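You operate a simulated robot arm through the tools that you are given. There is no shell and no other tool.

You are at the controls of a simulated robot arm. One attempt, no reset.

JOB
Gauge the plate in the wear gauge and spin-test the wheel on the peg.
Fine: slide the bridge back; plate left in the gauge; when the wheel has stopped, lay it on the table.
Where things are to end (x, y in the base frame): green wheel within 60 mm of [670, 60].

Only the result counts: the job must be done as asked and must still hold three seconds after the hand-in. Knocking over, shifting, dropping, spilling or breaking anything else fails it.

ROBOT AND FRAMES
A 6-joint arm with a three-finger gripper, fixed in place. Base frame: the origin is on the floor under the middle of its stand, x ahead of it, y to its left, z up; the work surface is at about z = 840. Units: mm, degrees, N and s.
It reaches about 1213 mm from its shoulder. Its first joint turns from -166.0 to 166.0 degrees. Payload 4.89 kg.
The tool frame sits at the grasp point between the pads (the TCP): z along the fingers, y along the line on which they close. The tips reach 30 mm beyond it. The gripper opens to 164 mm; its body begins 125 mm behind the TCP.
Orientation is that of the tool frame in the base frame, as a unit quaternion [x, y, z, w]. With the fingers straight down and closing along the base's y, the tool's x points along the base's -x, its y along +y and its z along -z.

CONTROLS
- The arm moves only by the tool send_rows. Its arguments are lists of equal length, an entry for each row: "travel": the shift along the tool's x, y, z in mm, a list of three; "angular": the turn, a rotation vector about the tool's x, y, z in degrees, a list of three; "grip": the finger opening in mm, from 0 to 164. In form: {"travel": [[tx, ty, tz], ...], "angular": [[ax, ay, az], ...], "grip": [grip, ...]}. A call has 1 to 20 rows; each row is the pose to reach, as a shift and turn from the pose commanded when the call began, along the tool's axes at that moment. A row lasts 0.2 s, in which the tool goes at most 50 mm and 8.6 degrees; a call with a longer step from one row to the next is refused whole, and so is a gripper value outside its range. Where a pose cannot be reached the arm comes as near as it can. A force on the tool above 40 N (or 10 N above the force at the start of the call, whichever is more), or a blocked arm, ends the call early, and 0.2 s more pass. Each finger travels about 108 mm/s and halts on what it meets, pressing with about 35 N; the grip force reading is that of the motor and also rises with nothing between the fingers. The clock runs only during rows and for 0.2 s after the last one: add rows that repeat a pose to give the fingers time. The reply holds the time, the measured pose of the TCP, the force on the tool along the base axes, the opening and the grip force, in the units named above and with some noise, with the torque about the TCP (base axes, N m) and any sound that the robot's microphone picked up.
- Cameras (640 x 400 px; columns grow to the right, rows downward): "scene" is fixed at [400, -650, 1420.1]; the picture's right is [0.74, -0.67, 0.00], its down [0.46, 0.50, -0.73] and it looks along [0.49, 0.54, 0.68] (base axes); focal length 214 px, centre (320, 200). "wrist" rides on the gripper at [76, -2, -152] in the tool frame; the picture's right is [0.02, 1.00, 0.00], its down [-0.88, 0.02, -0.47] and it looks along [-0.47, 0.01, 0.88] (tool axes); focal length 247 px, centre (320, 200). There is no depth. A picture from a camera that has moved, and an enlarged one, comes with that camera's place and axes in the base frame and with its lens.
- grab_frame(camera): a new picture of that camera. The clock stands still meanwhile.
- slide_trunk(by): moves the trunk up (or, below 0, down) by that many mm; the arm rides with it, the base frame stays. It gives what a move gives, with no picture.
- close_up(camera, box): a new picture of the part [left, top, right, bottom] of that camera's present view, enlarged. The clock stands still meanwhile.
- sign_off(): hands the job in; it is judged then, once.

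Places have to be worked out from the pictures, the camera data and where the tool is seen. Open the gripper and draw the arm clear of the work before you hand the job in, unless the task says otherwise.

The tools are called by a JSON object that holds its "op" and its "data". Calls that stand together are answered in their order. send_rows: Moves the arm, as the interface text tells. Its arguments: {"type":"object","properties":{"travel":{"type":"array","items":{"type":"array","items":{"type":"number"}}},"angular":{"type":"array","items":{"type":"array","items":{"type":"number"}}},"grip":{"type":"array","items":{"type":"number"}}},"required":["travel","angular","grip"]} The other tools are called the same way: slide_trunk (by) moves the trunk up or down; grab_frame (camera) takes a picture; close_up (camera, box) takes an enlarged picture of a part of a camera's view; sign_off () hands the job in.

At the start:

```text
time_s: 0.0
position: [629.1, -29.1, 1155.4]
tcp_rot: [0.0, 1.0, 0.0, 0.0]
force: [-1.0, 0.7, 0.2]
moment: [0.01, -0.01, 0.0]
finger_gap: 163.6
gripper_force: 0.1
trunk travel left (down, up): [-125.0, 265.0]
```

scene: 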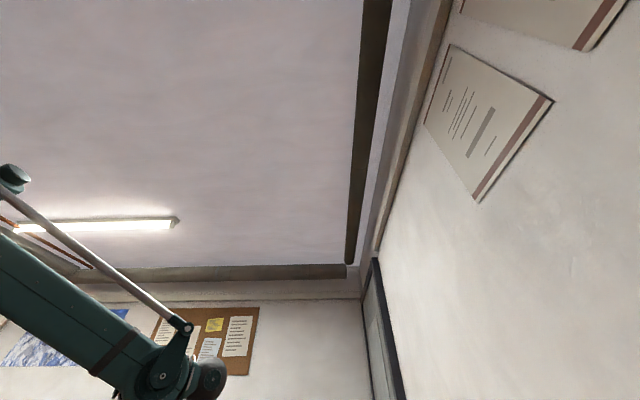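
wrist: 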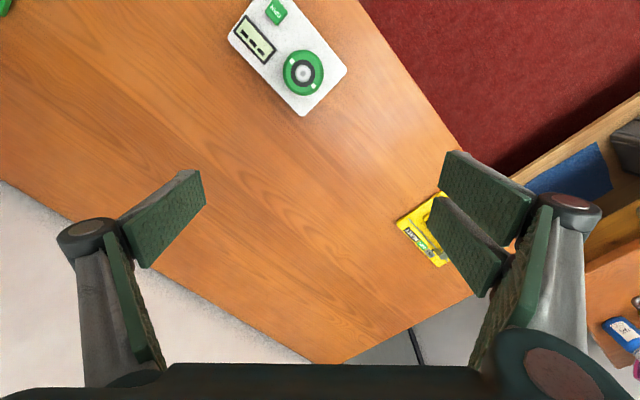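

The scene camera looks up at the ceiling, so I must rely on the wrist camera. I'll take fresh enlarged looks at what the wrist sees now.

{"op": "close_up", "data": {"camera": "wrist", "box": [200, 0, 380, 120]}}

{"op": "grab_frame", "data": {"camera": "wrist"}}

{"op": "close_up", "data": {"camera": "wrist", "box": [380, 150, 640, 400]}}

```text
3.33 times, centred on (290, 60) of wrist
camera zoom: at [554.3, -30.2, 1308.3], right [-0.02, 1.0, 0.0], down [0.88, 0.02, 0.47], along [0.47, 0.01, -0.88], focal length 823 px, centre (420, 667)
```

zoom: 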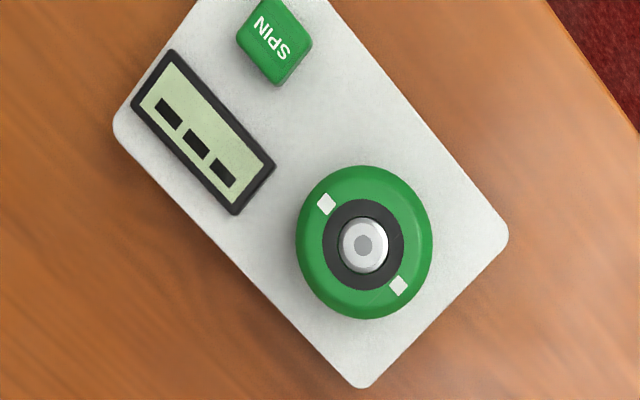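

```text
taken
camera wrist: at [554.3, -30.2, 1308.3], right [-0.02, 1.0, 0.0], down [0.88, 0.02, 0.47], along [0.47, 0.01, -0.88], focal length 247 px, centre (320, 200)
```

wrist: 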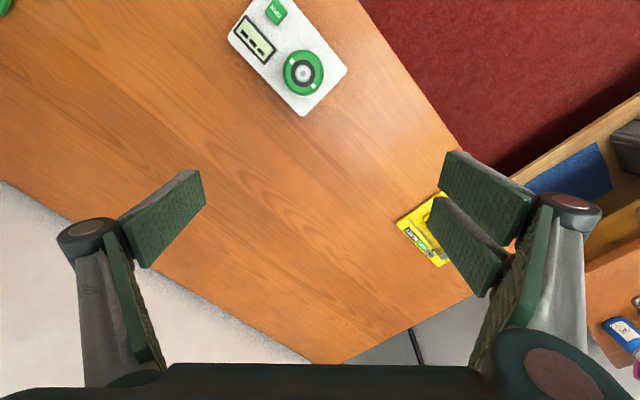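

```text
1.60 times, centred on (510, 275) of wrist
camera zoom: at [554.3, -30.2, 1308.3], right [-0.02, 1.0, 0.0], down [0.88, 0.02, 0.47], along [0.47, 0.01, -0.88], focal length 395 px, centre (16, 80)
```

zoom: 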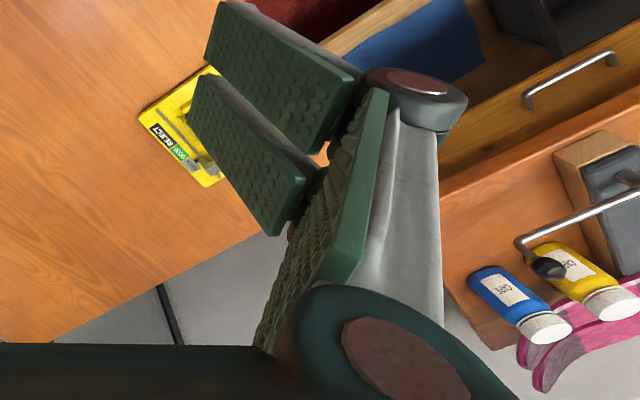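

The white spin tester (wheel on its peg, SPIN button, display) is near (560,-60) and the yellow wear gauge is near (877,218). I'll move the camera over for a better look at the gauge.

{"op": "send_rows", "data": {"travel": [[-14, 40, 8], [-28, 80, 16], [-42, 120, 24], [-56, 160, 32], [-70, 200, 40], [-80, 240, 48], [-80, 245, 50], [-80, 245, 50]], "angular": [[0, 0, 0], [0, 0, 0], [0, 0, 0], [0, 0, 0], [0, 0, 0], [0, 0, 0], [0, 0, 0], [0, 0, 0]], "grip": [164, 164, 164, 164, 164, 164, 164, 164]}}

{"op": "grab_frame", "data": {"camera": "wrist"}}

```text
time_s: 1.8
position: [711.9, 215.9, 1105.8]
tcp_rot: [0.0, 1.0, 0.0, 0.0]
force: [1.8, 0.1, 0.0]
moment: [-0.04, 0.04, 0.02]
finger_gap: 164.0
gripper_force: 0.0
trunk travel left (down, up): [-125.0, 265.0]
```

```text
taken
camera wrist: at [635.0, 215.3, 1258.5], right [-0.02, 1.0, 0.0], down [0.88, 0.02, 0.47], along [0.47, 0.01, -0.88], focal length 247 px, centre (320, 200)
```

wrist: 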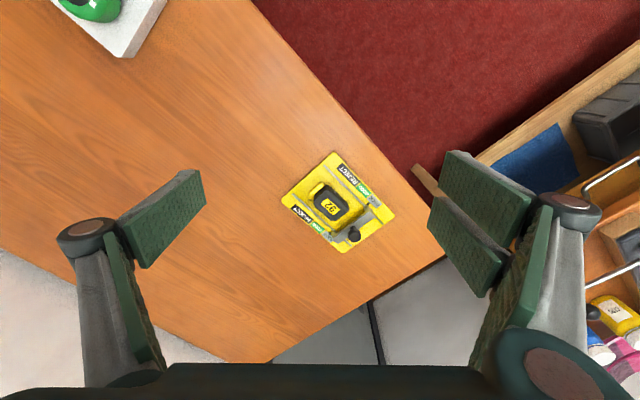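

{"op": "close_up", "data": {"camera": "wrist", "box": [270, 140, 410, 260]}}

```text
3.33 times, centred on (340, 200) of wrist
camera zoom: at [635.0, 215.3, 1258.5], right [-0.02, 1.0, 0.0], down [0.88, 0.02, 0.47], along [0.47, 0.01, -0.88], focal length 823 px, centre (253, 200)
```

zoom: 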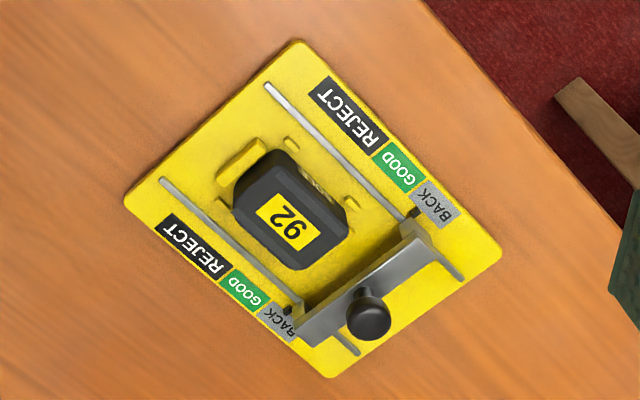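

The gauge sits at 45° with its bridge at BACK, knob near (904,286,~888), and the plate "92" toward −x−y. I'll go closer, turning the tool −45° about its axis so it's aligned with the rails.

{"op": "send_rows", "data": {"travel": [[-18.5, 2.9, 13.1], [-37, 5.8, 26.2], [-55.5, 8.7, 39.3], [-74, 11.6, 52.4], [-92.5, 14.5, 65.5], [-111, 17.4, 78.6], [-129.5, 20.3, 91.7], [-148, 23, 105], [-148, 23, 105]], "angular": [[0, 0, -5.625], [0, 0, -11.25], [0, 0, -16.875], [0, 0, -22.5], [0, 0, -28.125], [0, 0, -33.75], [0, 0, -39.375], [0, 0, -45], [0, 0, -45]], "grip": [164, 164, 164, 164, 164, 164, 164, 164, 164]}}

{"op": "grab_frame", "data": {"camera": "wrist"}}

{"op": "close_up", "data": {"camera": "wrist", "box": [200, 100, 440, 280]}}

```text
time_s: 3.8
position: [859.3, 239.0, 1001.5]
tcp_rot: [-0.383, 0.924, 0.001, 0.0]
force: [-0.1, 0.5, -1.0]
moment: [0.03, 0.05, 0.02]
finger_gap: 164.2
gripper_force: 0.0
trunk travel left (down, up): [-125.0, 265.0]
```

```text
taken
camera wrist: at [806.2, 184.3, 1153.6], right [-0.72, 0.69, 0.0], down [0.61, 0.64, 0.47], along [0.33, 0.34, -0.88], focal length 247 px, centre (320, 200)
```

wrist: 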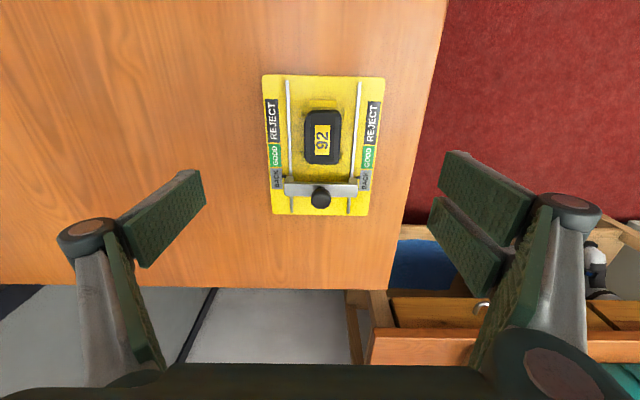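

```text
2.22 times, centred on (320, 190) of wrist
camera zoom: at [806.2, 184.3, 1153.6], right [-0.72, 0.69, 0.0], down [0.61, 0.64, 0.47], along [0.33, 0.34, -0.88], focal length 549 px, centre (320, 222)
```

zoom: 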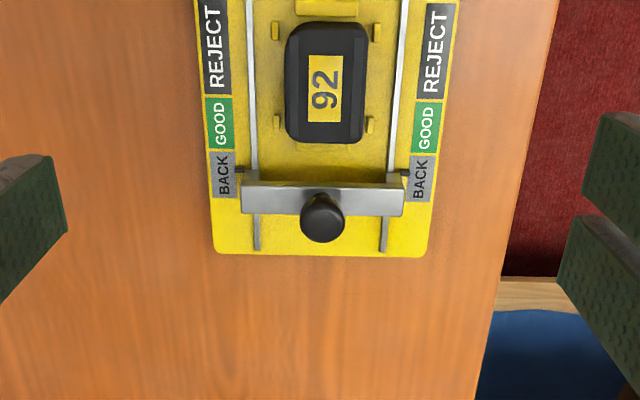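

{"op": "close_up", "data": {"camera": "wrist", "box": [255, 65, 395, 145]}}

{"op": "close_up", "data": {"camera": "wrist", "box": [255, 140, 395, 225]}}

```text
4.57 times, centred on (325, 105) of wrist
camera zoom: at [806.2, 184.3, 1153.6], right [-0.72, 0.69, 0.0], down [0.61, 0.64, 0.47], along [0.33, 0.34, -0.88], focal length 1129 px, centre (297, 634)
```

zoom: 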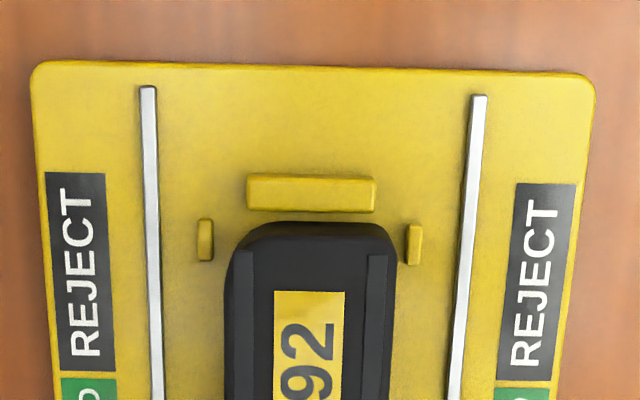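

```text
4.57 times, centred on (325, 182) of wrist
camera zoom: at [806.2, 184.3, 1153.6], right [-0.72, 0.69, 0.0], down [0.61, 0.64, 0.47], along [0.33, 0.34, -0.88], focal length 1129 px, centre (297, 280)
```

zoom: 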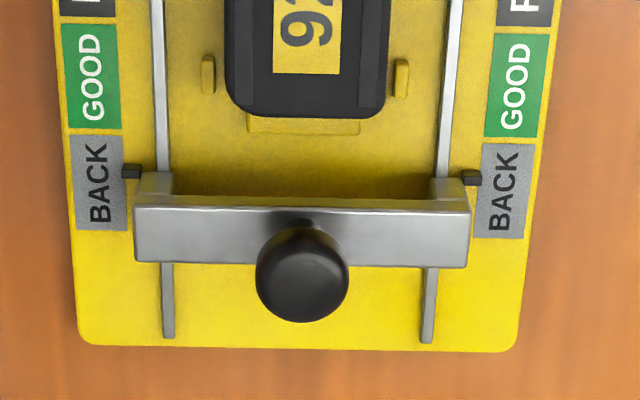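

Triangulating two views puts the knob at about (903,286), its top near z≈890 and the bar top at z≈866; the rails run at 45° and the plate is ~20 mm from the bridge. I'll hover above the knob with the fingers partly closed and check the alignment.

{"op": "send_rows", "data": {"travel": [[-22, 0.6, 15], [-44, 1.2, 30], [-65, 1.8, 45], [-65, 1.8, 60], [-65, 1.8, 60]], "angular": [[0, 0, 0], [0, 0, 0], [0, 0, 0], [0, 0, 0], [0, 0, 0]], "grip": [140, 120, 100, 80, 70]}}

{"op": "grab_frame", "data": {"camera": "wrist"}}

```text
time_s: 5.0
position: [902.4, 286.2, 940.6]
tcp_rot: [-0.383, 0.924, 0.0, 0.0]
force: [0.3, 0.5, 0.0]
moment: [0.01, 0.09, -0.01]
finger_gap: 70.1
gripper_force: 0.1
trunk travel left (down, up): [-125.0, 265.0]
```

```text
taken
camera wrist: at [850.2, 232.3, 1093.6], right [-0.72, 0.69, 0.0], down [0.61, 0.64, 0.47], along [0.33, 0.34, -0.88], focal length 247 px, centre (320, 200)
```

wrist: 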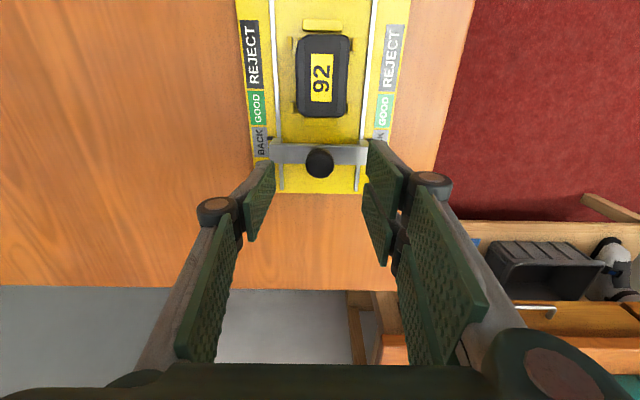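

The knob is centred between the fingers. I descend so the tips stop about 9 mm above the bar, keeping the fingers at 70 mm.

{"op": "send_rows", "data": {"travel": [[0, 0, 12], [0, 0, 24], [1, 0, 35], [1, 0, 35]], "angular": [[0, 0, 0], [0, 0, 0], [0, 0, 0], [0, 0, 0]], "grip": [70, 70, 60, 50]}}

{"op": "grab_frame", "data": {"camera": "wrist"}}

```text
time_s: 6.0
position: [900.7, 286.8, 906.2]
tcp_rot: [-0.382, 0.924, 0.0, 0.0]
force: [-1.2, 0.3, 17.8]
moment: [-0.01, 0.23, 0.04]
finger_gap: 50.5
gripper_force: 0.0
trunk travel left (down, up): [-125.0, 265.0]
```

```text
taken
camera wrist: at [848.9, 231.8, 1059.6], right [-0.72, 0.69, 0.0], down [0.61, 0.64, 0.47], along [0.33, 0.34, -0.88], focal length 247 px, centre (320, 200)
```

wrist: 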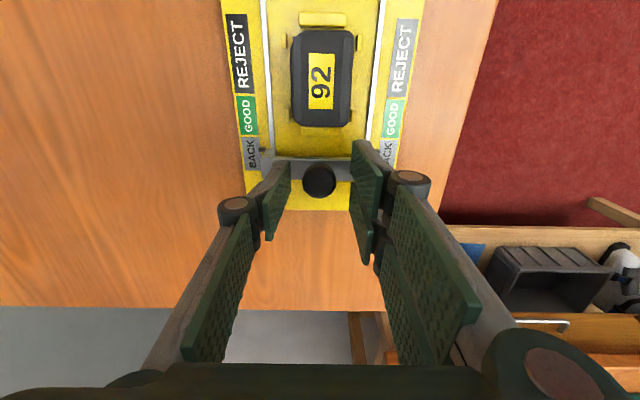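

The force reads 18 N upward, so the tips are touching the bar. I'll raise a few millimetres until it is relieved.

{"op": "send_rows", "data": {"travel": [[0, 0, -4], [0, 0, -6], [0, 0, -6]], "angular": [[0, 0, 0], [0, 0, 0], [0, 0, 0]], "grip": [50, 50, 50]}}

{"op": "close_up", "data": {"camera": "wrist", "box": [220, 80, 420, 260]}}

```text
time_s: 6.8
position: [902.1, 286.2, 911.6]
tcp_rot: [-0.383, 0.924, -0.001, 0.0]
force: [0.1, 0.5, -0.2]
moment: [0.01, -0.03, 0.02]
finger_gap: 49.7
gripper_force: 0.0
trunk travel left (down, up): [-125.0, 265.0]
```

```text
2.22 times, centred on (320, 170) of wrist
camera zoom: at [849.1, 231.8, 1064.7], right [-0.72, 0.69, 0.0], down [0.61, 0.64, 0.47], along [0.33, 0.34, -0.88], focal length 549 px, centre (320, 267)
```

zoom: 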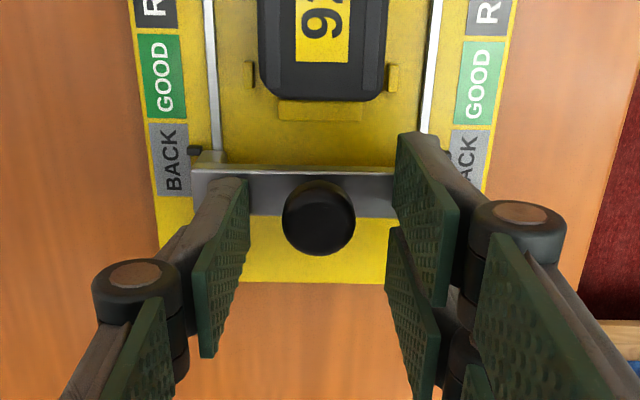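

Contact cleared. Knob is centred between the pads, so I'll close on it gently and watch the force.

{"op": "send_rows", "data": {"travel": [[0, 0, 0], [0, 0, 0], [0, 0, 0], [0, 0, 0]], "angular": [[0, 0, 0], [0, 0, 0], [0, 0, 0], [0, 0, 0]], "grip": [40, 30, 20, 16]}}

{"op": "close_up", "data": {"camera": "wrist", "box": [220, 80, 420, 260]}}

```text
time_s: 7.8
position: [902.0, 286.6, 911.6]
tcp_rot: [-0.383, 0.924, 0.001, 0.0]
force: [4.7, -4.7, -0.6]
moment: [0.0, -0.11, 0.04]
finger_gap: 22.7
gripper_force: 35.5
trunk travel left (down, up): [-125.0, 265.0]
```

```text
2.22 times, centred on (320, 170) of wrist
camera zoom: at [849.4, 231.4, 1064.6], right [-0.72, 0.69, 0.0], down [0.61, 0.64, 0.47], along [0.33, 0.34, -0.88], focal length 549 px, centre (320, 267)
```

zoom: 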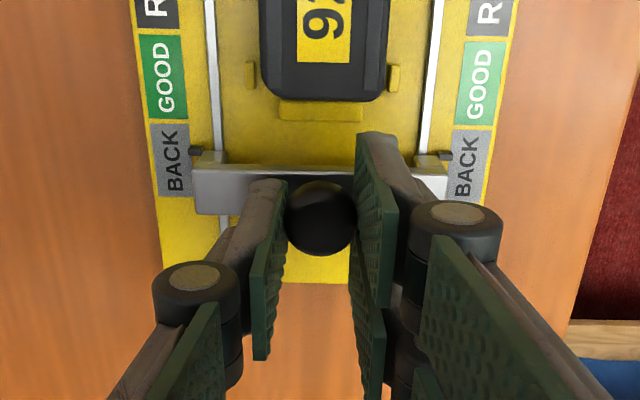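

Knob gripped (22.7 mm, 35 N). Now I slide the bridge toward the plate along tool +x, slowly.

{"op": "send_rows", "data": {"travel": [[2, -0.4, 0], [4, -0.4, 0], [6, -0.4, 0], [8, -0.4, 0], [10, -0.4, 0], [12, -0.4, 0]], "angular": [[0, 0, 0], [0, 0, 0], [0, 0, 0], [0, 0, 0], [0, 0, 0], [0, 0, 0]], "grip": [16, 16, 16, 16, 16, 16]}}

{"op": "close_up", "data": {"camera": "wrist", "box": [220, 80, 420, 260]}}

```text
time_s: 9.2
position: [893.6, 277.2, 911.8]
tcp_rot: [-0.383, 0.924, 0.001, 0.0]
force: [-10.0, 11.2, 0.3]
moment: [0.32, 0.13, -0.07]
finger_gap: 22.4
gripper_force: 35.5
trunk travel left (down, up): [-125.0, 265.0]
```

```text
2.22 times, centred on (320, 170) of wrist
camera zoom: at [841.6, 223.2, 1064.6], right [-0.72, 0.69, 0.0], down [0.61, 0.64, 0.47], along [0.33, 0.34, -0.88], focal length 549 px, centre (320, 267)
```

zoom: 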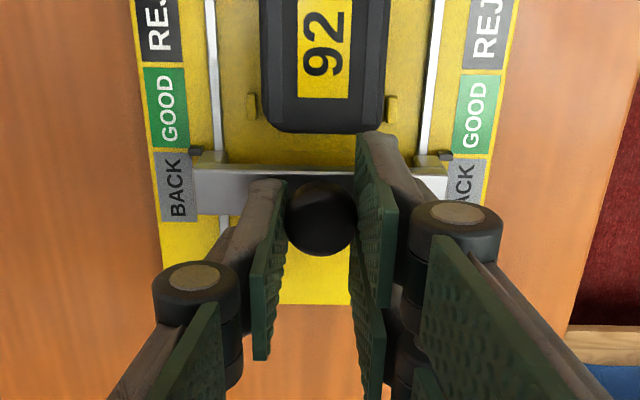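

The pointers are at the BACK/GOOD border and some sideways load built up. I'll relieve it by shifting 0.3 mm and continue in 0.5 mm steps.

{"op": "send_rows", "data": {"travel": [[0, 0.3, 0], [0.5, 0.3, 0], [1, 0.3, 0], [1.5, 0.3, 0], [2, 0.3, 0], [2.5, 0.3, 0], [3, 0.3, 0]], "angular": [[0, 0, 0], [0, 0, 0], [0, 0, 0], [0, 0, 0], [0, 0, 0], [0, 0, 0], [0, 0, 0]], "grip": [16, 16, 16, 16, 16, 16, 16]}}

{"op": "close_up", "data": {"camera": "wrist", "box": [220, 80, 420, 260]}}

```text
time_s: 10.8
position: [891.7, 276.0, 911.1]
tcp_rot: [-0.383, 0.924, 0.001, 0.0]
force: [-15.8, 15.8, 1.8]
moment: [0.19, 0.26, -0.15]
finger_gap: 22.5
gripper_force: 34.8
trunk travel left (down, up): [-125.0, 265.0]
```

```text
2.22 times, centred on (320, 170) of wrist
camera zoom: at [839.1, 220.8, 1064.6], right [-0.72, 0.69, 0.0], down [0.61, 0.64, 0.47], along [0.33, 0.34, -0.88], focal length 549 px, centre (320, 267)
```

zoom: 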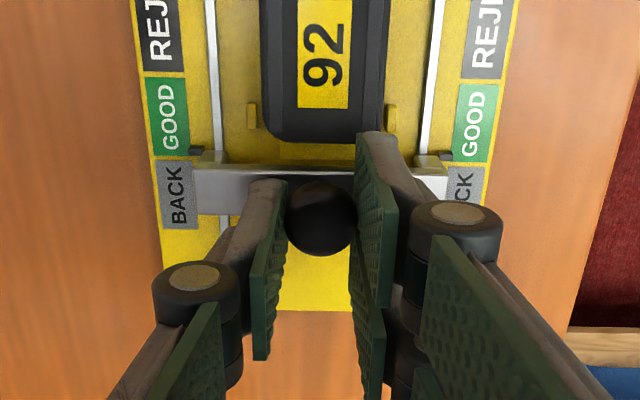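

Pointers are entering GOOD with no slide resistance yet; the sideways load persists, so I'll loosen the squeeze slightly to let the fingers centre on the knob and see whether it drops.

{"op": "send_rows", "data": {"travel": [[0, 0, 0], [0, 0, 0], [0, 0, 0]], "angular": [[0, 0, 0], [0, 0, 0], [0, 0, 0]], "grip": [25, 25, 25]}}

```text
time_s: 11.6
position: [892.6, 274.6, 910.2]
tcp_rot: [-0.382, 0.924, -0.001, 0.0]
force: [-1.8, 1.3, -0.4]
moment: [0.02, 0.04, -0.01]
finger_gap: 26.3
gripper_force: 1.8
trunk travel left (down, up): [-125.0, 265.0]
```

{"op": "send_rows", "data": {"travel": [[0, 0, 0], [0, 0, 0], [0, 0, 0]], "angular": [[0, 0, 0], [0, 0, 0], [0, 0, 0]], "grip": [22, 22, 22]}}

{"op": "close_up", "data": {"camera": "wrist", "box": [220, 80, 420, 260]}}

```text
time_s: 12.4
position: [891.9, 273.9, 910.6]
tcp_rot: [-0.383, 0.924, 0.001, 0.0]
force: [-5.3, 5.5, -1.3]
moment: [0.06, 0.07, -0.07]
finger_gap: 25.0
gripper_force: 3.8
trunk travel left (down, up): [-125.0, 265.0]
```

```text
2.22 times, centred on (320, 170) of wrist
camera zoom: at [839.8, 220.2, 1064.2], right [-0.72, 0.69, 0.0], down [0.61, 0.64, 0.47], along [0.33, 0.34, -0.88], focal length 549 px, centre (320, 267)
```

zoom: 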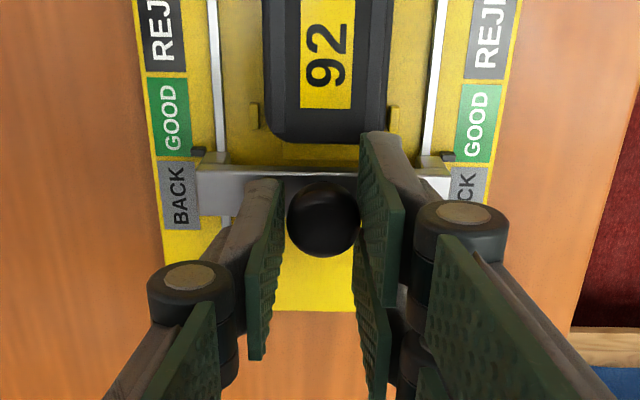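

The knob touches only the right-hand pads, so the tool sits ~1.3 mm too far to one side. I shift +1.3 mm along tool y and re-grip lightly.

{"op": "send_rows", "data": {"travel": [[0, 0.7, 0], [0, 1.4, 0], [0, 1.4, 0], [0, 1.4, 0]], "angular": [[0, 0, 0], [0, 0, 0], [0, 0, 0], [0, 0, 0]], "grip": [26, 26, 22, 22]}}

{"op": "close_up", "data": {"camera": "wrist", "box": [220, 80, 420, 260]}}

```text
time_s: 13.4
position: [891.1, 275.2, 912.0]
tcp_rot: [-0.383, 0.924, 0.0, 0.0]
force: [0.0, -0.8, 1.0]
moment: [-0.03, 0.03, 0.01]
finger_gap: 23.4
gripper_force: 12.2
trunk travel left (down, up): [-125.0, 265.0]
```

```text
2.22 times, centred on (320, 170) of wrist
camera zoom: at [839.0, 220.9, 1064.7], right [-0.72, 0.69, 0.0], down [0.61, 0.64, 0.47], along [0.33, 0.34, -0.88], focal length 549 px, centre (320, 267)
```

zoom: 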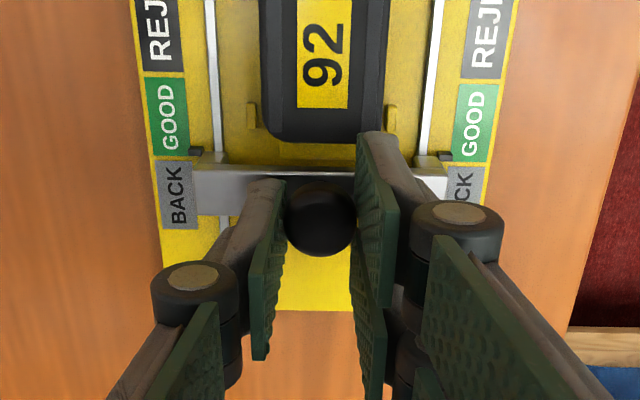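

Balanced now (no side force, light 12 N grip). I continue the slide in 0.5 mm steps.

{"op": "send_rows", "data": {"travel": [[0.5, 0, 0], [1, 0, 0], [1.5, 0, 0], [2, 0, 0], [2.5, 0, 0], [3, 0, 0], [3.5, 0, 0], [4, 0, 0]], "angular": [[0, 0, 0], [0, 0, 0], [0, 0, 0], [0, 0, 0], [0, 0, 0], [0, 0, 0], [0, 0, 0], [0, 0, 0]], "grip": [22, 22, 22, 22, 22, 22, 22, 22]}}

{"op": "close_up", "data": {"camera": "wrist", "box": [220, 80, 420, 260]}}

```text
time_s: 15.2
position: [887.8, 273.0, 911.0]
tcp_rot: [-0.383, 0.924, 0.0, 0.001]
force: [4.2, -2.1, -1.7]
moment: [-0.03, -0.04, 0.06]
finger_gap: 24.6
gripper_force: 2.1
trunk travel left (down, up): [-125.0, 265.0]
```

```text
2.22 times, centred on (320, 170) of wrist
camera zoom: at [835.6, 218.1, 1064.6], right [-0.72, 0.69, 0.0], down [0.61, 0.64, 0.47], along [0.33, 0.34, -0.88], focal length 549 px, centre (320, 267)
```

zoom: 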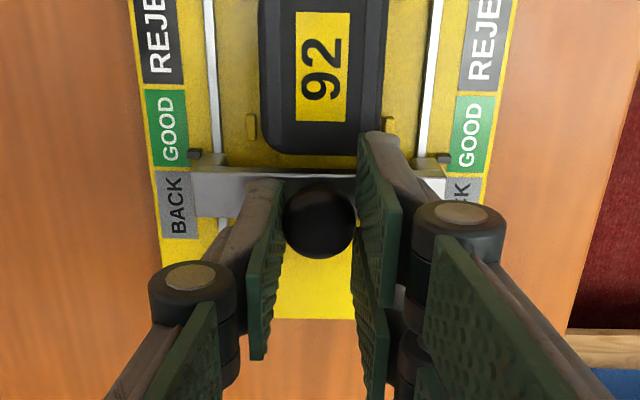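

The light grip slipped a little; I'll squeeze a bit more (20 mm) and continue.

{"op": "send_rows", "data": {"travel": [[0, 0, 0], [0, 0, 0], [0.5, 0, 0], [1, 0, 0], [1.5, 0, 0], [2, 0, 0]], "angular": [[0, 0, 0], [0, 0, 0], [0, 0, 0], [0, 0, 0], [0, 0, 0], [0, 0, 0]], "grip": [20, 19, 18, 18, 18, 18]}}

{"op": "close_up", "data": {"camera": "wrist", "box": [220, 80, 420, 260]}}

```text
time_s: 16.6
position: [886.9, 270.7, 910.5]
tcp_rot: [-0.382, 0.924, 0.0, 0.0]
force: [8.7, -8.2, 0.3]
moment: [-0.13, -0.12, 0.05]
finger_gap: 22.7
gripper_force: 34.3
trunk travel left (down, up): [-125.0, 265.0]
```

```text
2.22 times, centred on (320, 170) of wrist
camera zoom: at [834.5, 216.3, 1064.6], right [-0.72, 0.69, 0.0], down [0.61, 0.64, 0.47], along [0.33, 0.34, -0.88], focal length 549 px, centre (320, 267)
```

zoom: 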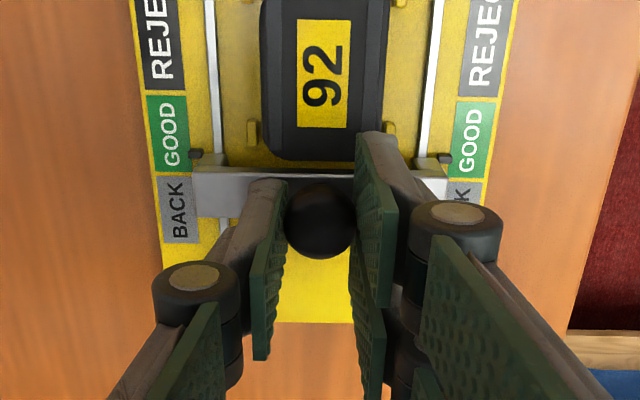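

{"op": "send_rows", "data": {"travel": [[0.5, -0.2, 0], [1, -0.2, 0], [1.5, -0.2, 0], [2, -0.2, 0], [2.5, -0.2, 0], [3, -0.2, 0], [3.5, -0.2, 0], [4, -0.2, 0], [4.5, -0.2, 0], [5, -0.2, 0]], "angular": [[0, 0, 0], [0, 0, 0], [0, 0, 0], [0, 0, 0], [0, 0, 0], [0, 0, 0], [0, 0, 0], [0, 0, 0], [0, 0, 0], [0, 0, 0]], "grip": [18, 18, 18, 18, 18, 18, 18, 18, 18, 18]}}

{"op": "close_up", "data": {"camera": "wrist", "box": [220, 80, 420, 260]}}

```text
time_s: 18.8
position: [881.2, 266.9, 910.9]
tcp_rot: [-0.383, 0.924, 0.0, 0.0]
force: [10.9, -9.5, 12.5]
moment: [-0.19, -0.18, 0.06]
finger_gap: 22.7
gripper_force: 35.2
trunk travel left (down, up): [-125.0, 265.0]
```

```text
2.22 times, centred on (320, 170) of wrist
camera zoom: at [830.7, 212.7, 1064.5], right [-0.72, 0.69, 0.0], down [0.61, 0.64, 0.47], along [0.33, 0.34, -0.88], focal length 549 px, centre (320, 267)
```

zoom: 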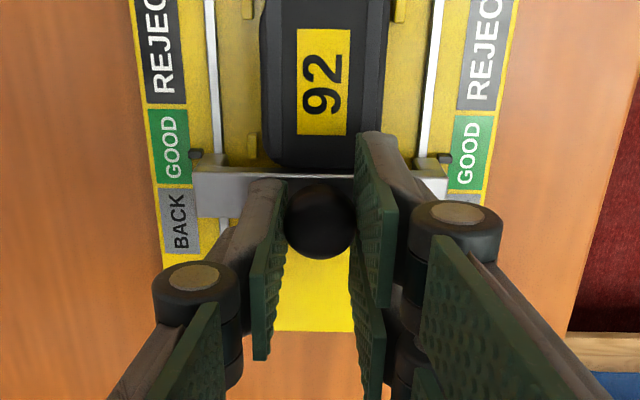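

The pointers sit mid-GOOD, but an upward 12 N appeared: a fingertip is likely riding on the plate's edge. The knob's apparent size indicates it is near z≈905, so I'll open slightly, raise 8 mm and re-grip higher.

{"op": "send_rows", "data": {"travel": [[0, 0, 0], [0, 0, -2], [0, 0, -8], [0, 0, -8]], "angular": [[0, 0, 0], [0, 0, 0], [0, 0, 0], [0, 0, 0]], "grip": [28, 28, 28, 28]}}

{"op": "close_up", "data": {"camera": "wrist", "box": [220, 80, 420, 260]}}

```text
time_s: 19.8
position: [883.7, 267.5, 920.1]
tcp_rot: [-0.383, 0.924, 0.001, -0.001]
force: [-0.3, 0.4, 0.0]
moment: [-0.01, 0.03, 0.03]
finger_gap: 28.2
gripper_force: 0.0
trunk travel left (down, up): [-125.0, 265.0]
```

```text
2.22 times, centred on (320, 170) of wrist
camera zoom: at [830.9, 213.4, 1072.6], right [-0.72, 0.69, 0.0], down [0.61, 0.64, 0.47], along [0.33, 0.34, -0.88], focal length 549 px, centre (320, 267)
```

zoom: 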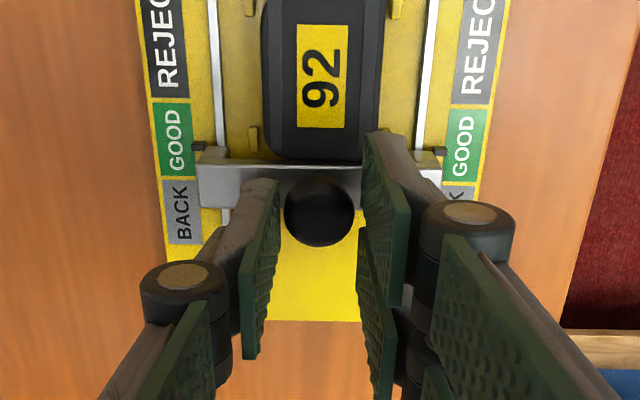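

{"op": "close_up", "data": {"camera": "wrist", "box": [255, 120, 385, 190]}}

```text
4.92 times, centred on (320, 155) of wrist
camera zoom: at [830.9, 213.4, 1072.6], right [-0.72, 0.69, 0.0], down [0.61, 0.64, 0.47], along [0.33, 0.34, -0.88], focal length 1216 px, centre (320, 422)
```

zoom: 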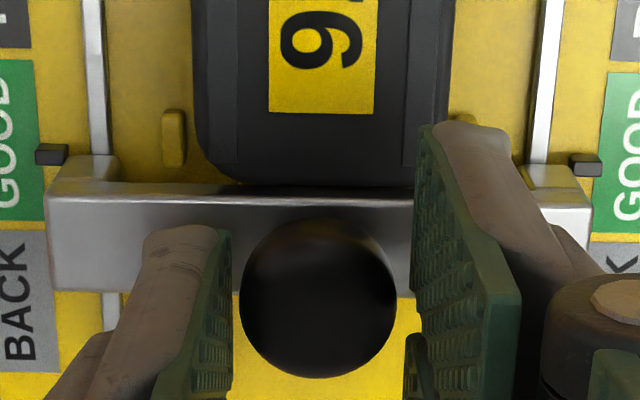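

The bar is just about meeting the plate with pointers in GOOD. I re-grip at this height and push gently until I feel the plate.

{"op": "send_rows", "data": {"travel": [[0, 0, 0], [0, 0, 0], [0.5, 0, 0], [1, 0, 0], [1.5, 0, 0], [2, 0, 0], [2.5, 0, 0], [3, 0, 0]], "angular": [[0, 0, 0], [0, 0, 0], [0, 0, 0], [0, 0, 0], [0, 0, 0], [0, 0, 0], [0, 0, 0], [0, 0, 0]], "grip": [20, 18, 18, 18, 18, 18, 18, 18]}}

{"op": "close_up", "data": {"camera": "wrist", "box": [255, 120, 385, 190]}}

```text
time_s: 21.6
position: [880.9, 266.2, 919.3]
tcp_rot: [-0.383, 0.924, 0.0, 0.0]
force: [14.6, 8.2, -0.4]
moment: [0.36, -0.48, 0.05]
finger_gap: 23.1
gripper_force: 34.9
trunk travel left (down, up): [-125.0, 265.0]
```

```text
4.92 times, centred on (320, 155) of wrist
camera zoom: at [829.0, 211.1, 1072.5], right [-0.72, 0.69, 0.0], down [0.61, 0.64, 0.47], along [0.33, 0.34, -0.88], focal length 1216 px, centre (320, 422)
```

zoom: 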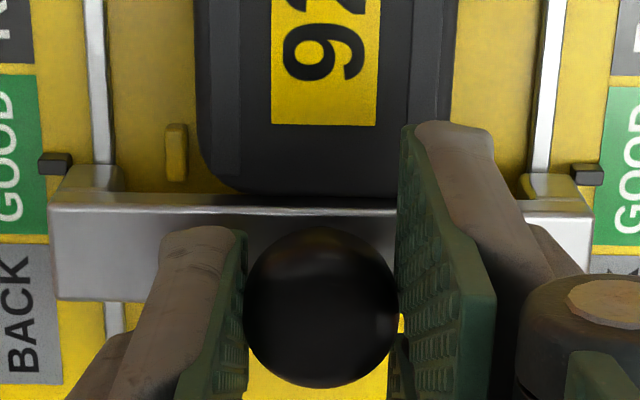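

A 16 N push against the plate confirms contact, with both pointers mid-GOOD. I hold briefly, then slide the bridge back along tool −x.

{"op": "send_rows", "data": {"travel": [[0, 0, 0], [0, 0, 0], [0, 0, 0], [-2, 0, 0], [-4, 0, 0], [-6, 0, 0], [-8, 0, 0], [-10, 0, 0], [-12, 0, 0]], "angular": [[0, 0, 0], [0, 0, 0], [0, 0, 0], [0, 0, 0], [0, 0, 0], [0, 0, 0], [0, 0, 0], [0, 0, 0], [0, 0, 0]], "grip": [18, 18, 18, 18, 18, 18, 18, 18, 18]}}

{"op": "close_up", "data": {"camera": "wrist", "box": [220, 80, 420, 260]}}

```text
time_s: 23.6
position: [889.5, 273.8, 920.0]
tcp_rot: [-0.383, 0.924, 0.0, 0.0]
force: [3.0, -5.0, 1.8]
moment: [-0.09, -0.09, 0.04]
finger_gap: 22.9
gripper_force: 35.0
trunk travel left (down, up): [-125.0, 265.0]
```

```text
2.22 times, centred on (320, 170) of wrist
camera zoom: at [837.1, 219.4, 1072.4], right [-0.72, 0.69, 0.0], down [0.61, 0.64, 0.47], along [0.33, 0.34, -0.88], focal length 549 px, centre (320, 267)
```

zoom: 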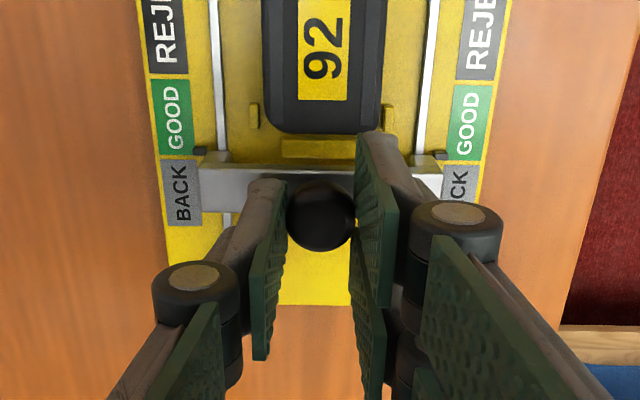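

{"op": "send_rows", "data": {"travel": [[-2, 0, 0], [-4, 0, 0], [-6, 0, 0], [-8, 0, 0], [-10, 0, 0], [-12, 0, 0], [-14, 0, 0]], "angular": [[0, 0, 0], [0, 0, 0], [0, 0, 0], [0, 0, 0], [0, 0, 0], [0, 0, 0], [0, 0, 0]], "grip": [18, 18, 18, 18, 18, 18, 18]}}

{"op": "close_up", "data": {"camera": "wrist", "box": [220, 80, 420, 260]}}

```text
time_s: 25.2
position: [899.9, 284.0, 920.8]
tcp_rot: [-0.383, 0.924, 0.0, 0.0]
force: [4.5, -6.0, -0.7]
moment: [-0.1, -0.14, 0.06]
finger_gap: 22.6
gripper_force: 35.3
trunk travel left (down, up): [-125.0, 265.0]
```

```text
2.22 times, centred on (320, 170) of wrist
camera zoom: at [847.4, 229.6, 1072.5], right [-0.72, 0.69, 0.0], down [0.61, 0.64, 0.47], along [0.33, 0.34, -0.88], focal length 549 px, centre (320, 267)
```

zoom: 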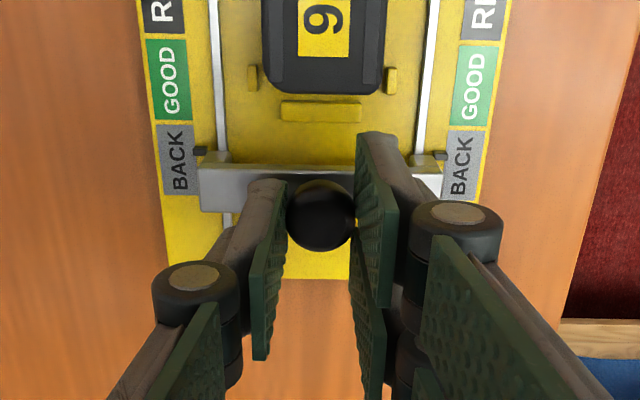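

Pointers are back inside BACK at the starting mark. I'll add 1.5 mm margin, then release and rise.

{"op": "send_rows", "data": {"travel": [[-0.5, 0, 0], [-1, 0, 0], [-1.5, 0, 0], [-1.5, 0, 0]], "angular": [[0, 0, 0], [0, 0, 0], [0, 0, 0], [0, 0, 0]], "grip": [18, 18, 18, 18]}}

```text
time_s: 26.2
position: [900.0, 284.6, 921.0]
tcp_rot: [-0.383, 0.924, 0.0, 0.0]
force: [-8.6, -7.9, 0.0]
moment: [-0.28, 0.28, 0.02]
finger_gap: 22.6
gripper_force: 34.8
trunk travel left (down, up): [-125.0, 265.0]
```

An 11 N resistance shows the bridge is against its back stop. I release the knob and rise clear.

{"op": "send_rows", "data": {"travel": [[-1.5, 0, 0], [-1.5, 0, 0], [-1.5, 0, -15], [-1.5, 0, -40], [-1.5, 0, -80], [-1.5, 0, -120], [-1.5, 0, -120]], "angular": [[0, 0, 0], [0, 0, 0], [0, 0, 0], [0, 0, 0], [0, 0, 0], [0, 0, 0], [0, 0, 0]], "grip": [40, 50, 60, 80, 120, 160, 160]}}

{"op": "grab_frame", "data": {"camera": "wrist"}}

{"op": "close_up", "data": {"camera": "wrist", "box": [220, 50, 420, 230]}}

```text
time_s: 27.8
position: [900.2, 286.3, 1037.8]
tcp_rot: [-0.383, 0.924, 0.0, 0.0]
force: [-0.6, 0.3, -0.7]
moment: [0.03, -0.05, -0.01]
finger_gap: 160.2
gripper_force: 0.0
trunk travel left (down, up): [-125.0, 265.0]
```

```text
taken
camera wrist: at [849.3, 231.8, 1190.5], right [-0.72, 0.69, 0.0], down [0.61, 0.64, 0.47], along [0.33, 0.34, -0.88], focal length 247 px, centre (320, 200)
```

wrist: 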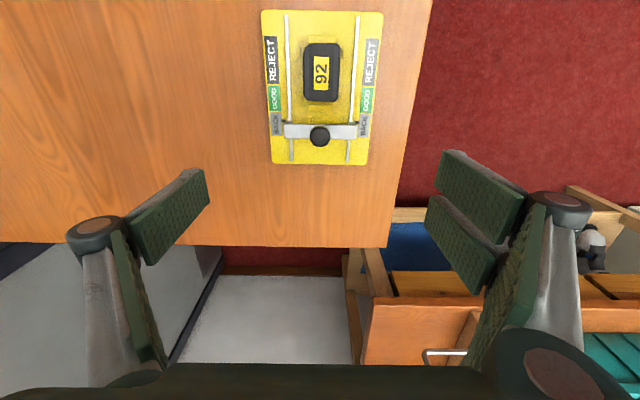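

```text
2.22 times, centred on (320, 140) of wrist
camera zoom: at [849.3, 231.8, 1190.5], right [-0.72, 0.69, 0.0], down [0.61, 0.64, 0.47], along [0.33, 0.34, -0.88], focal length 549 px, centre (320, 333)
```

zoom: 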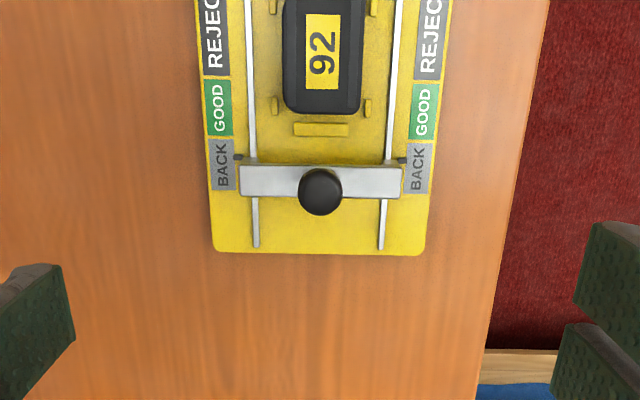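

The gauge is done: bridge back, plate in place. Now I move along the tool's x axis to look at the spin tester from the same orientation.

{"op": "send_rows", "data": {"travel": [[30, 0, 0], [75, 0, 0], [120, 0, 0], [165, 0, 0], [210, 0, 0], [255, 0, 0], [300, 0, 0], [345, 0, 0], [390, 0, 0], [435, 0, 0], [470, 0, 0], [490, 0, 0], [490, 0, 0]], "angular": [[0, 0, 0], [0, 0, 0], [0, 0, 0], [0, 0, 0], [0, 0, 0], [0, 0, 0], [0, 0, 0], [0, 0, 0], [0, 0, 0], [0, 0, 0], [0, 0, 0], [0, 0, 0], [0, 0, 0]], "grip": [160, 160, 160, 160, 160, 160, 160, 160, 160, 160, 160, 160, 160]}}

{"op": "grab_frame", "data": {"camera": "wrist"}}

```text
time_s: 30.6
position: [552.1, -60.1, 1040.4]
tcp_rot: [-0.383, 0.924, 0.0, 0.0]
force: [-0.2, 0.7, -1.0]
moment: [-0.04, -0.03, 0.02]
finger_gap: 159.8
gripper_force: 0.1
trunk travel left (down, up): [-125.0, 265.0]
```

```text
taken
camera wrist: at [500.4, -114.8, 1193.6], right [-0.72, 0.69, 0.0], down [0.61, 0.64, 0.47], along [0.33, 0.34, -0.88], focal length 247 px, centre (320, 200)
```

wrist: 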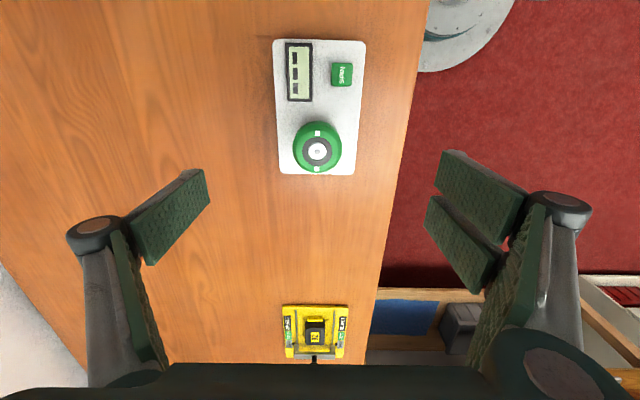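

{"op": "close_up", "data": {"camera": "wrist", "box": [250, 30, 390, 185]}}

{"op": "close_up", "data": {"camera": "wrist", "box": [280, 110, 360, 180]}}

```text
2.58 times, centred on (320, 108) of wrist
camera zoom: at [500.4, -114.8, 1193.6], right [-0.72, 0.69, 0.0], down [0.61, 0.64, 0.47], along [0.33, 0.34, -0.88], focal length 637 px, centre (320, 439)
```

zoom: 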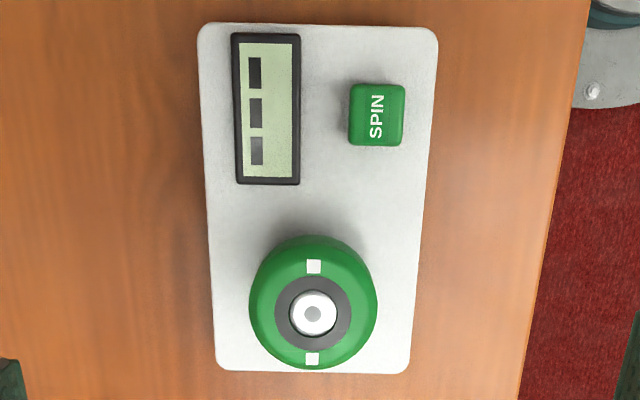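

```text
5.71 times, centred on (320, 145) of wrist
camera zoom: at [500.4, -114.8, 1193.6], right [-0.72, 0.69, 0.0], down [0.61, 0.64, 0.47], along [0.33, 0.34, -0.88], focal length 1411 px, centre (320, 514)
```

zoom: 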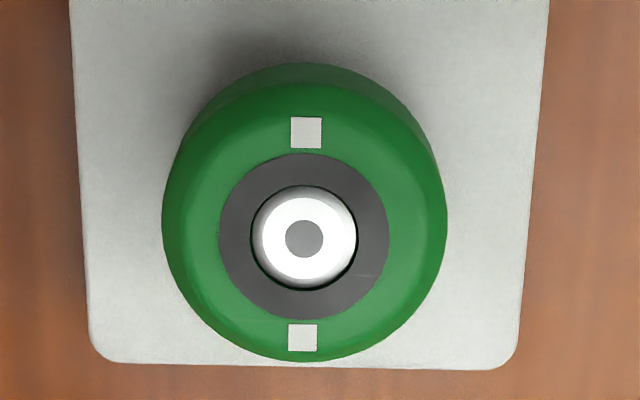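

The display shows "---", SPIN button near (486,−94) and wheel on its peg near (566,−52). I'll hover above the button at a lower height, keeping the fingers open for now, to pin down its position.

{"op": "send_rows", "data": {"travel": [[18, 6, 10], [36, 12, 25], [54, 18, 45], [70.9, 23.2, 65], [70.9, 23.2, 80], [70.9, 23.2, 80]], "angular": [[0, 0, 0], [0, 0, 0], [0, 0, 0], [0, 0, 0], [0, 0, 0], [0, 0, 0]], "grip": [160, 160, 160, 160, 160, 160]}}

{"op": "grab_frame", "data": {"camera": "wrist"}}

{"op": "close_up", "data": {"camera": "wrist", "box": [240, 80, 400, 180]}}

```text
time_s: 32.0
position: [488.1, -94.2, 959.6]
tcp_rot: [-0.383, 0.924, 0.0, 0.0]
force: [-0.2, 0.9, 0.8]
moment: [0.0, -0.07, -0.03]
finger_gap: 159.9
gripper_force: 0.1
trunk travel left (down, up): [-125.0, 265.0]
```

```text
taken
camera wrist: at [436.4, -149.1, 1113.0], right [-0.72, 0.69, 0.0], down [0.61, 0.64, 0.47], along [0.33, 0.34, -0.88], focal length 247 px, centre (320, 200)
```

wrist: 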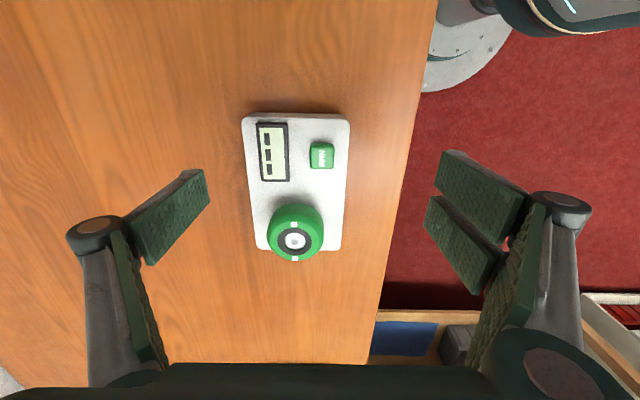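

```text
4.00 times, centred on (320, 130) of wrist
camera zoom: at [436.4, -149.1, 1113.0], right [-0.72, 0.69, 0.0], down [0.61, 0.64, 0.47], along [0.33, 0.34, -0.88], focal length 988 px, centre (320, 480)
```

zoom: 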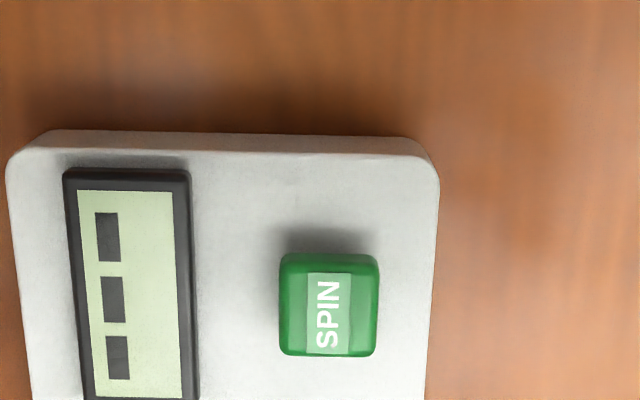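

The button is ~2 mm from directly below the TCP, top around z≈870–885. I'll close the fingers here and look at how the tips line up before descending.

{"op": "send_rows", "data": {"travel": [[0, 0, 0], [-2, 2, 0], [-2, 2, 0], [-2, 2, 0], [-2, 2, 0]], "angular": [[0, 0, 0], [0, 0, 0], [0, 0, 0], [0, 0, 0], [0, 0, 0]], "grip": [120, 80, 40, 0, 0]}}

{"op": "grab_frame", "data": {"camera": "wrist"}}

{"op": "close_up", "data": {"camera": "wrist", "box": [240, 100, 400, 260]}}

```text
time_s: 33.2
position: [488.4, -92.0, 958.9]
tcp_rot: [-0.383, 0.924, 0.0, 0.0]
force: [-0.1, 0.4, -0.1]
moment: [-0.04, 0.0, 0.04]
finger_gap: 0.0
gripper_force: 35.1
trunk travel left (down, up): [-125.0, 265.0]
```

```text
taken
camera wrist: at [436.0, -146.5, 1112.9], right [-0.72, 0.69, 0.0], down [0.61, 0.64, 0.47], along [0.33, 0.34, -0.88], focal length 247 px, centre (320, 200)
```

wrist: 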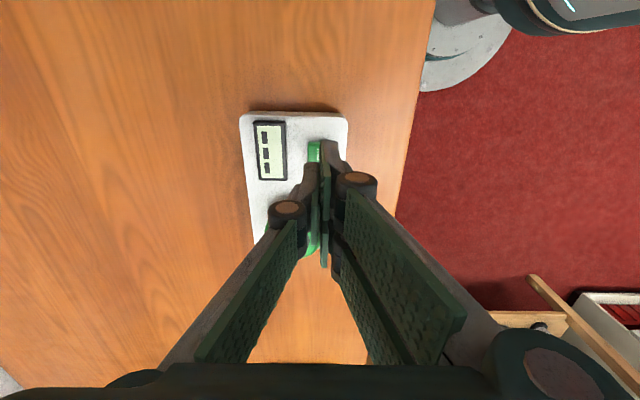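

```text
2.50 times, centred on (320, 180) of wrist
camera zoom: at [436.0, -146.5, 1112.9], right [-0.72, 0.69, 0.0], down [0.61, 0.64, 0.47], along [0.33, 0.34, -0.88], focal length 617 px, centre (320, 250)
```

zoom: 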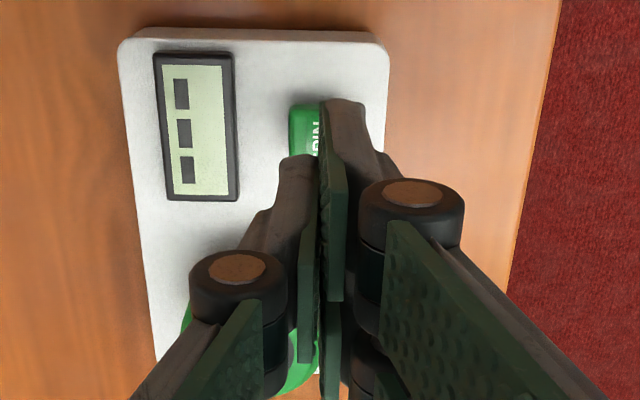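

Finger geometry is clear: the single left finger (x within ±12 mm) should press the button, so I shift +6 mm in tool y and descend near it, then step slowly.

{"op": "send_rows", "data": {"travel": [[0, 3, 8], [0, 6, 16], [0, 6, 24], [0, 6, 32], [0, 6, 36], [0, 6, 36]], "angular": [[0, 0, 0], [0, 0, 0], [0, 0, 0], [0, 0, 0], [0, 0, 0], [0, 0, 0]], "grip": [0, 0, 0, 0, 0, 0]}}

{"op": "close_up", "data": {"camera": "wrist", "box": [240, 100, 400, 260]}}

```text
time_s: 34.6
position: [484.2, -86.2, 923.4]
tcp_rot: [-0.383, 0.924, 0.0, 0.0]
force: [0.2, 0.2, -0.2]
moment: [0.0, 0.01, -0.02]
finger_gap: 0.2
gripper_force: 35.1
trunk travel left (down, up): [-125.0, 265.0]
```

```text
2.50 times, centred on (320, 180) of wrist
camera zoom: at [431.7, -141.3, 1076.4], right [-0.72, 0.69, 0.0], down [0.61, 0.64, 0.47], along [0.33, 0.34, -0.88], focal length 617 px, centre (320, 250)
```

zoom: 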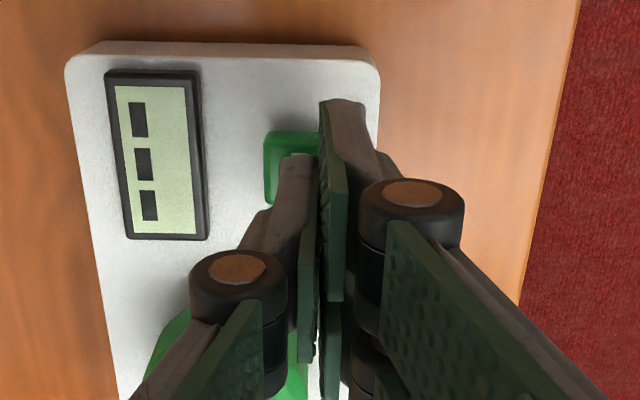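

The left fingertip is aligned over the button. Now I press down in 1 mm steps, watching force and sound.

{"op": "send_rows", "data": {"travel": [[0, 0, 1], [0, 0, 2], [0, 0, 3], [0, 0, 4], [0, 0, 5], [0, 0, 6], [0, 0, 7], [0, 0, 8], [0, 0, 9], [0, 0, 10]], "angular": [[0, 0, 0], [0, 0, 0], [0, 0, 0], [0, 0, 0], [0, 0, 0], [0, 0, 0], [0, 0, 0], [0, 0, 0], [0, 0, 0], [0, 0, 0]], "grip": [0, 0, 0, 0, 0, 0, 0, 0, 0, 0]}}

{"op": "close_up", "data": {"camera": "wrist", "box": [240, 100, 400, 260]}}

```text
time_s: 36.8
position: [483.2, -85.7, 913.8]
tcp_rot: [-0.383, 0.924, 0.0, 0.0]
force: [-1.3, 0.2, 0.7]
moment: [0.04, 0.02, -0.03]
finger_gap: 0.0
gripper_force: 35.3
trunk travel left (down, up): [-125.0, 265.0]
```

```text
2.50 times, centred on (320, 180) of wrist
camera zoom: at [431.7, -141.3, 1066.5], right [-0.72, 0.69, 0.0], down [0.61, 0.64, 0.47], along [0.33, 0.34, -0.88], focal length 617 px, centre (320, 250)
```

zoom: 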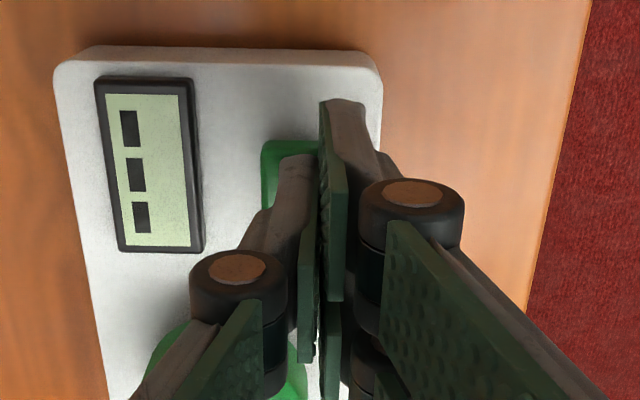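

{"op": "send_rows", "data": {"travel": [[0, 0, 1], [0, 0, 2], [0, 0, 3], [0, 0, 4], [0, 0, 5], [0, 0, 6], [0, 0, 7], [0, 0, 8], [0, 0, 9], [0, 0, 10]], "angular": [[0, 0, 0], [0, 0, 0], [0, 0, 0], [0, 0, 0], [0, 0, 0], [0, 0, 0], [0, 0, 0], [0, 0, 0], [0, 0, 0], [0, 0, 0]], "grip": [0, 0, 0, 0, 0, 0, 0, 0, 0, 0]}}

{"op": "close_up", "data": {"camera": "wrist", "box": [240, 100, 400, 260]}}

```text
time_s: 38.4
position: [485.4, -87.0, 907.5]
tcp_rot: [-0.383, 0.924, 0.0, 0.0]
force: [-5.2, 4.5, 34.7]
moment: [0.06, 0.15, 0.08]
finger_gap: 6.0
gripper_force: 34.7
trunk travel left (down, up): [-125.0, 265.0]
heard: click
stopped in row 8: the force on the tool passed its limit at 44 N (the readings are from after the stop); the commanded pose is now the measured one
```

```text
2.50 times, centred on (320, 180) of wrist
camera zoom: at [432.1, -141.4, 1060.6], right [-0.72, 0.69, 0.0], down [0.61, 0.64, 0.47], along [0.33, 0.34, -0.88], focal length 617 px, centre (320, 250)
```

zoom: 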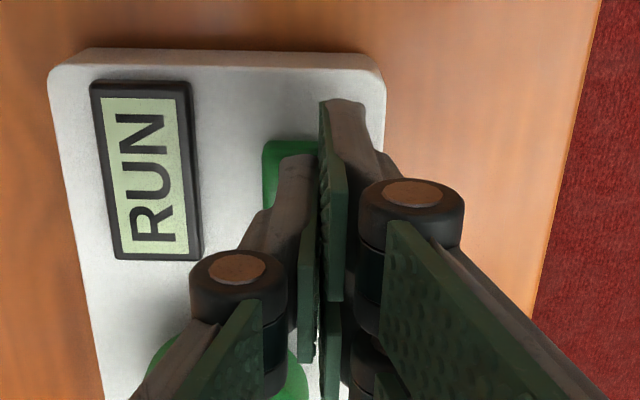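

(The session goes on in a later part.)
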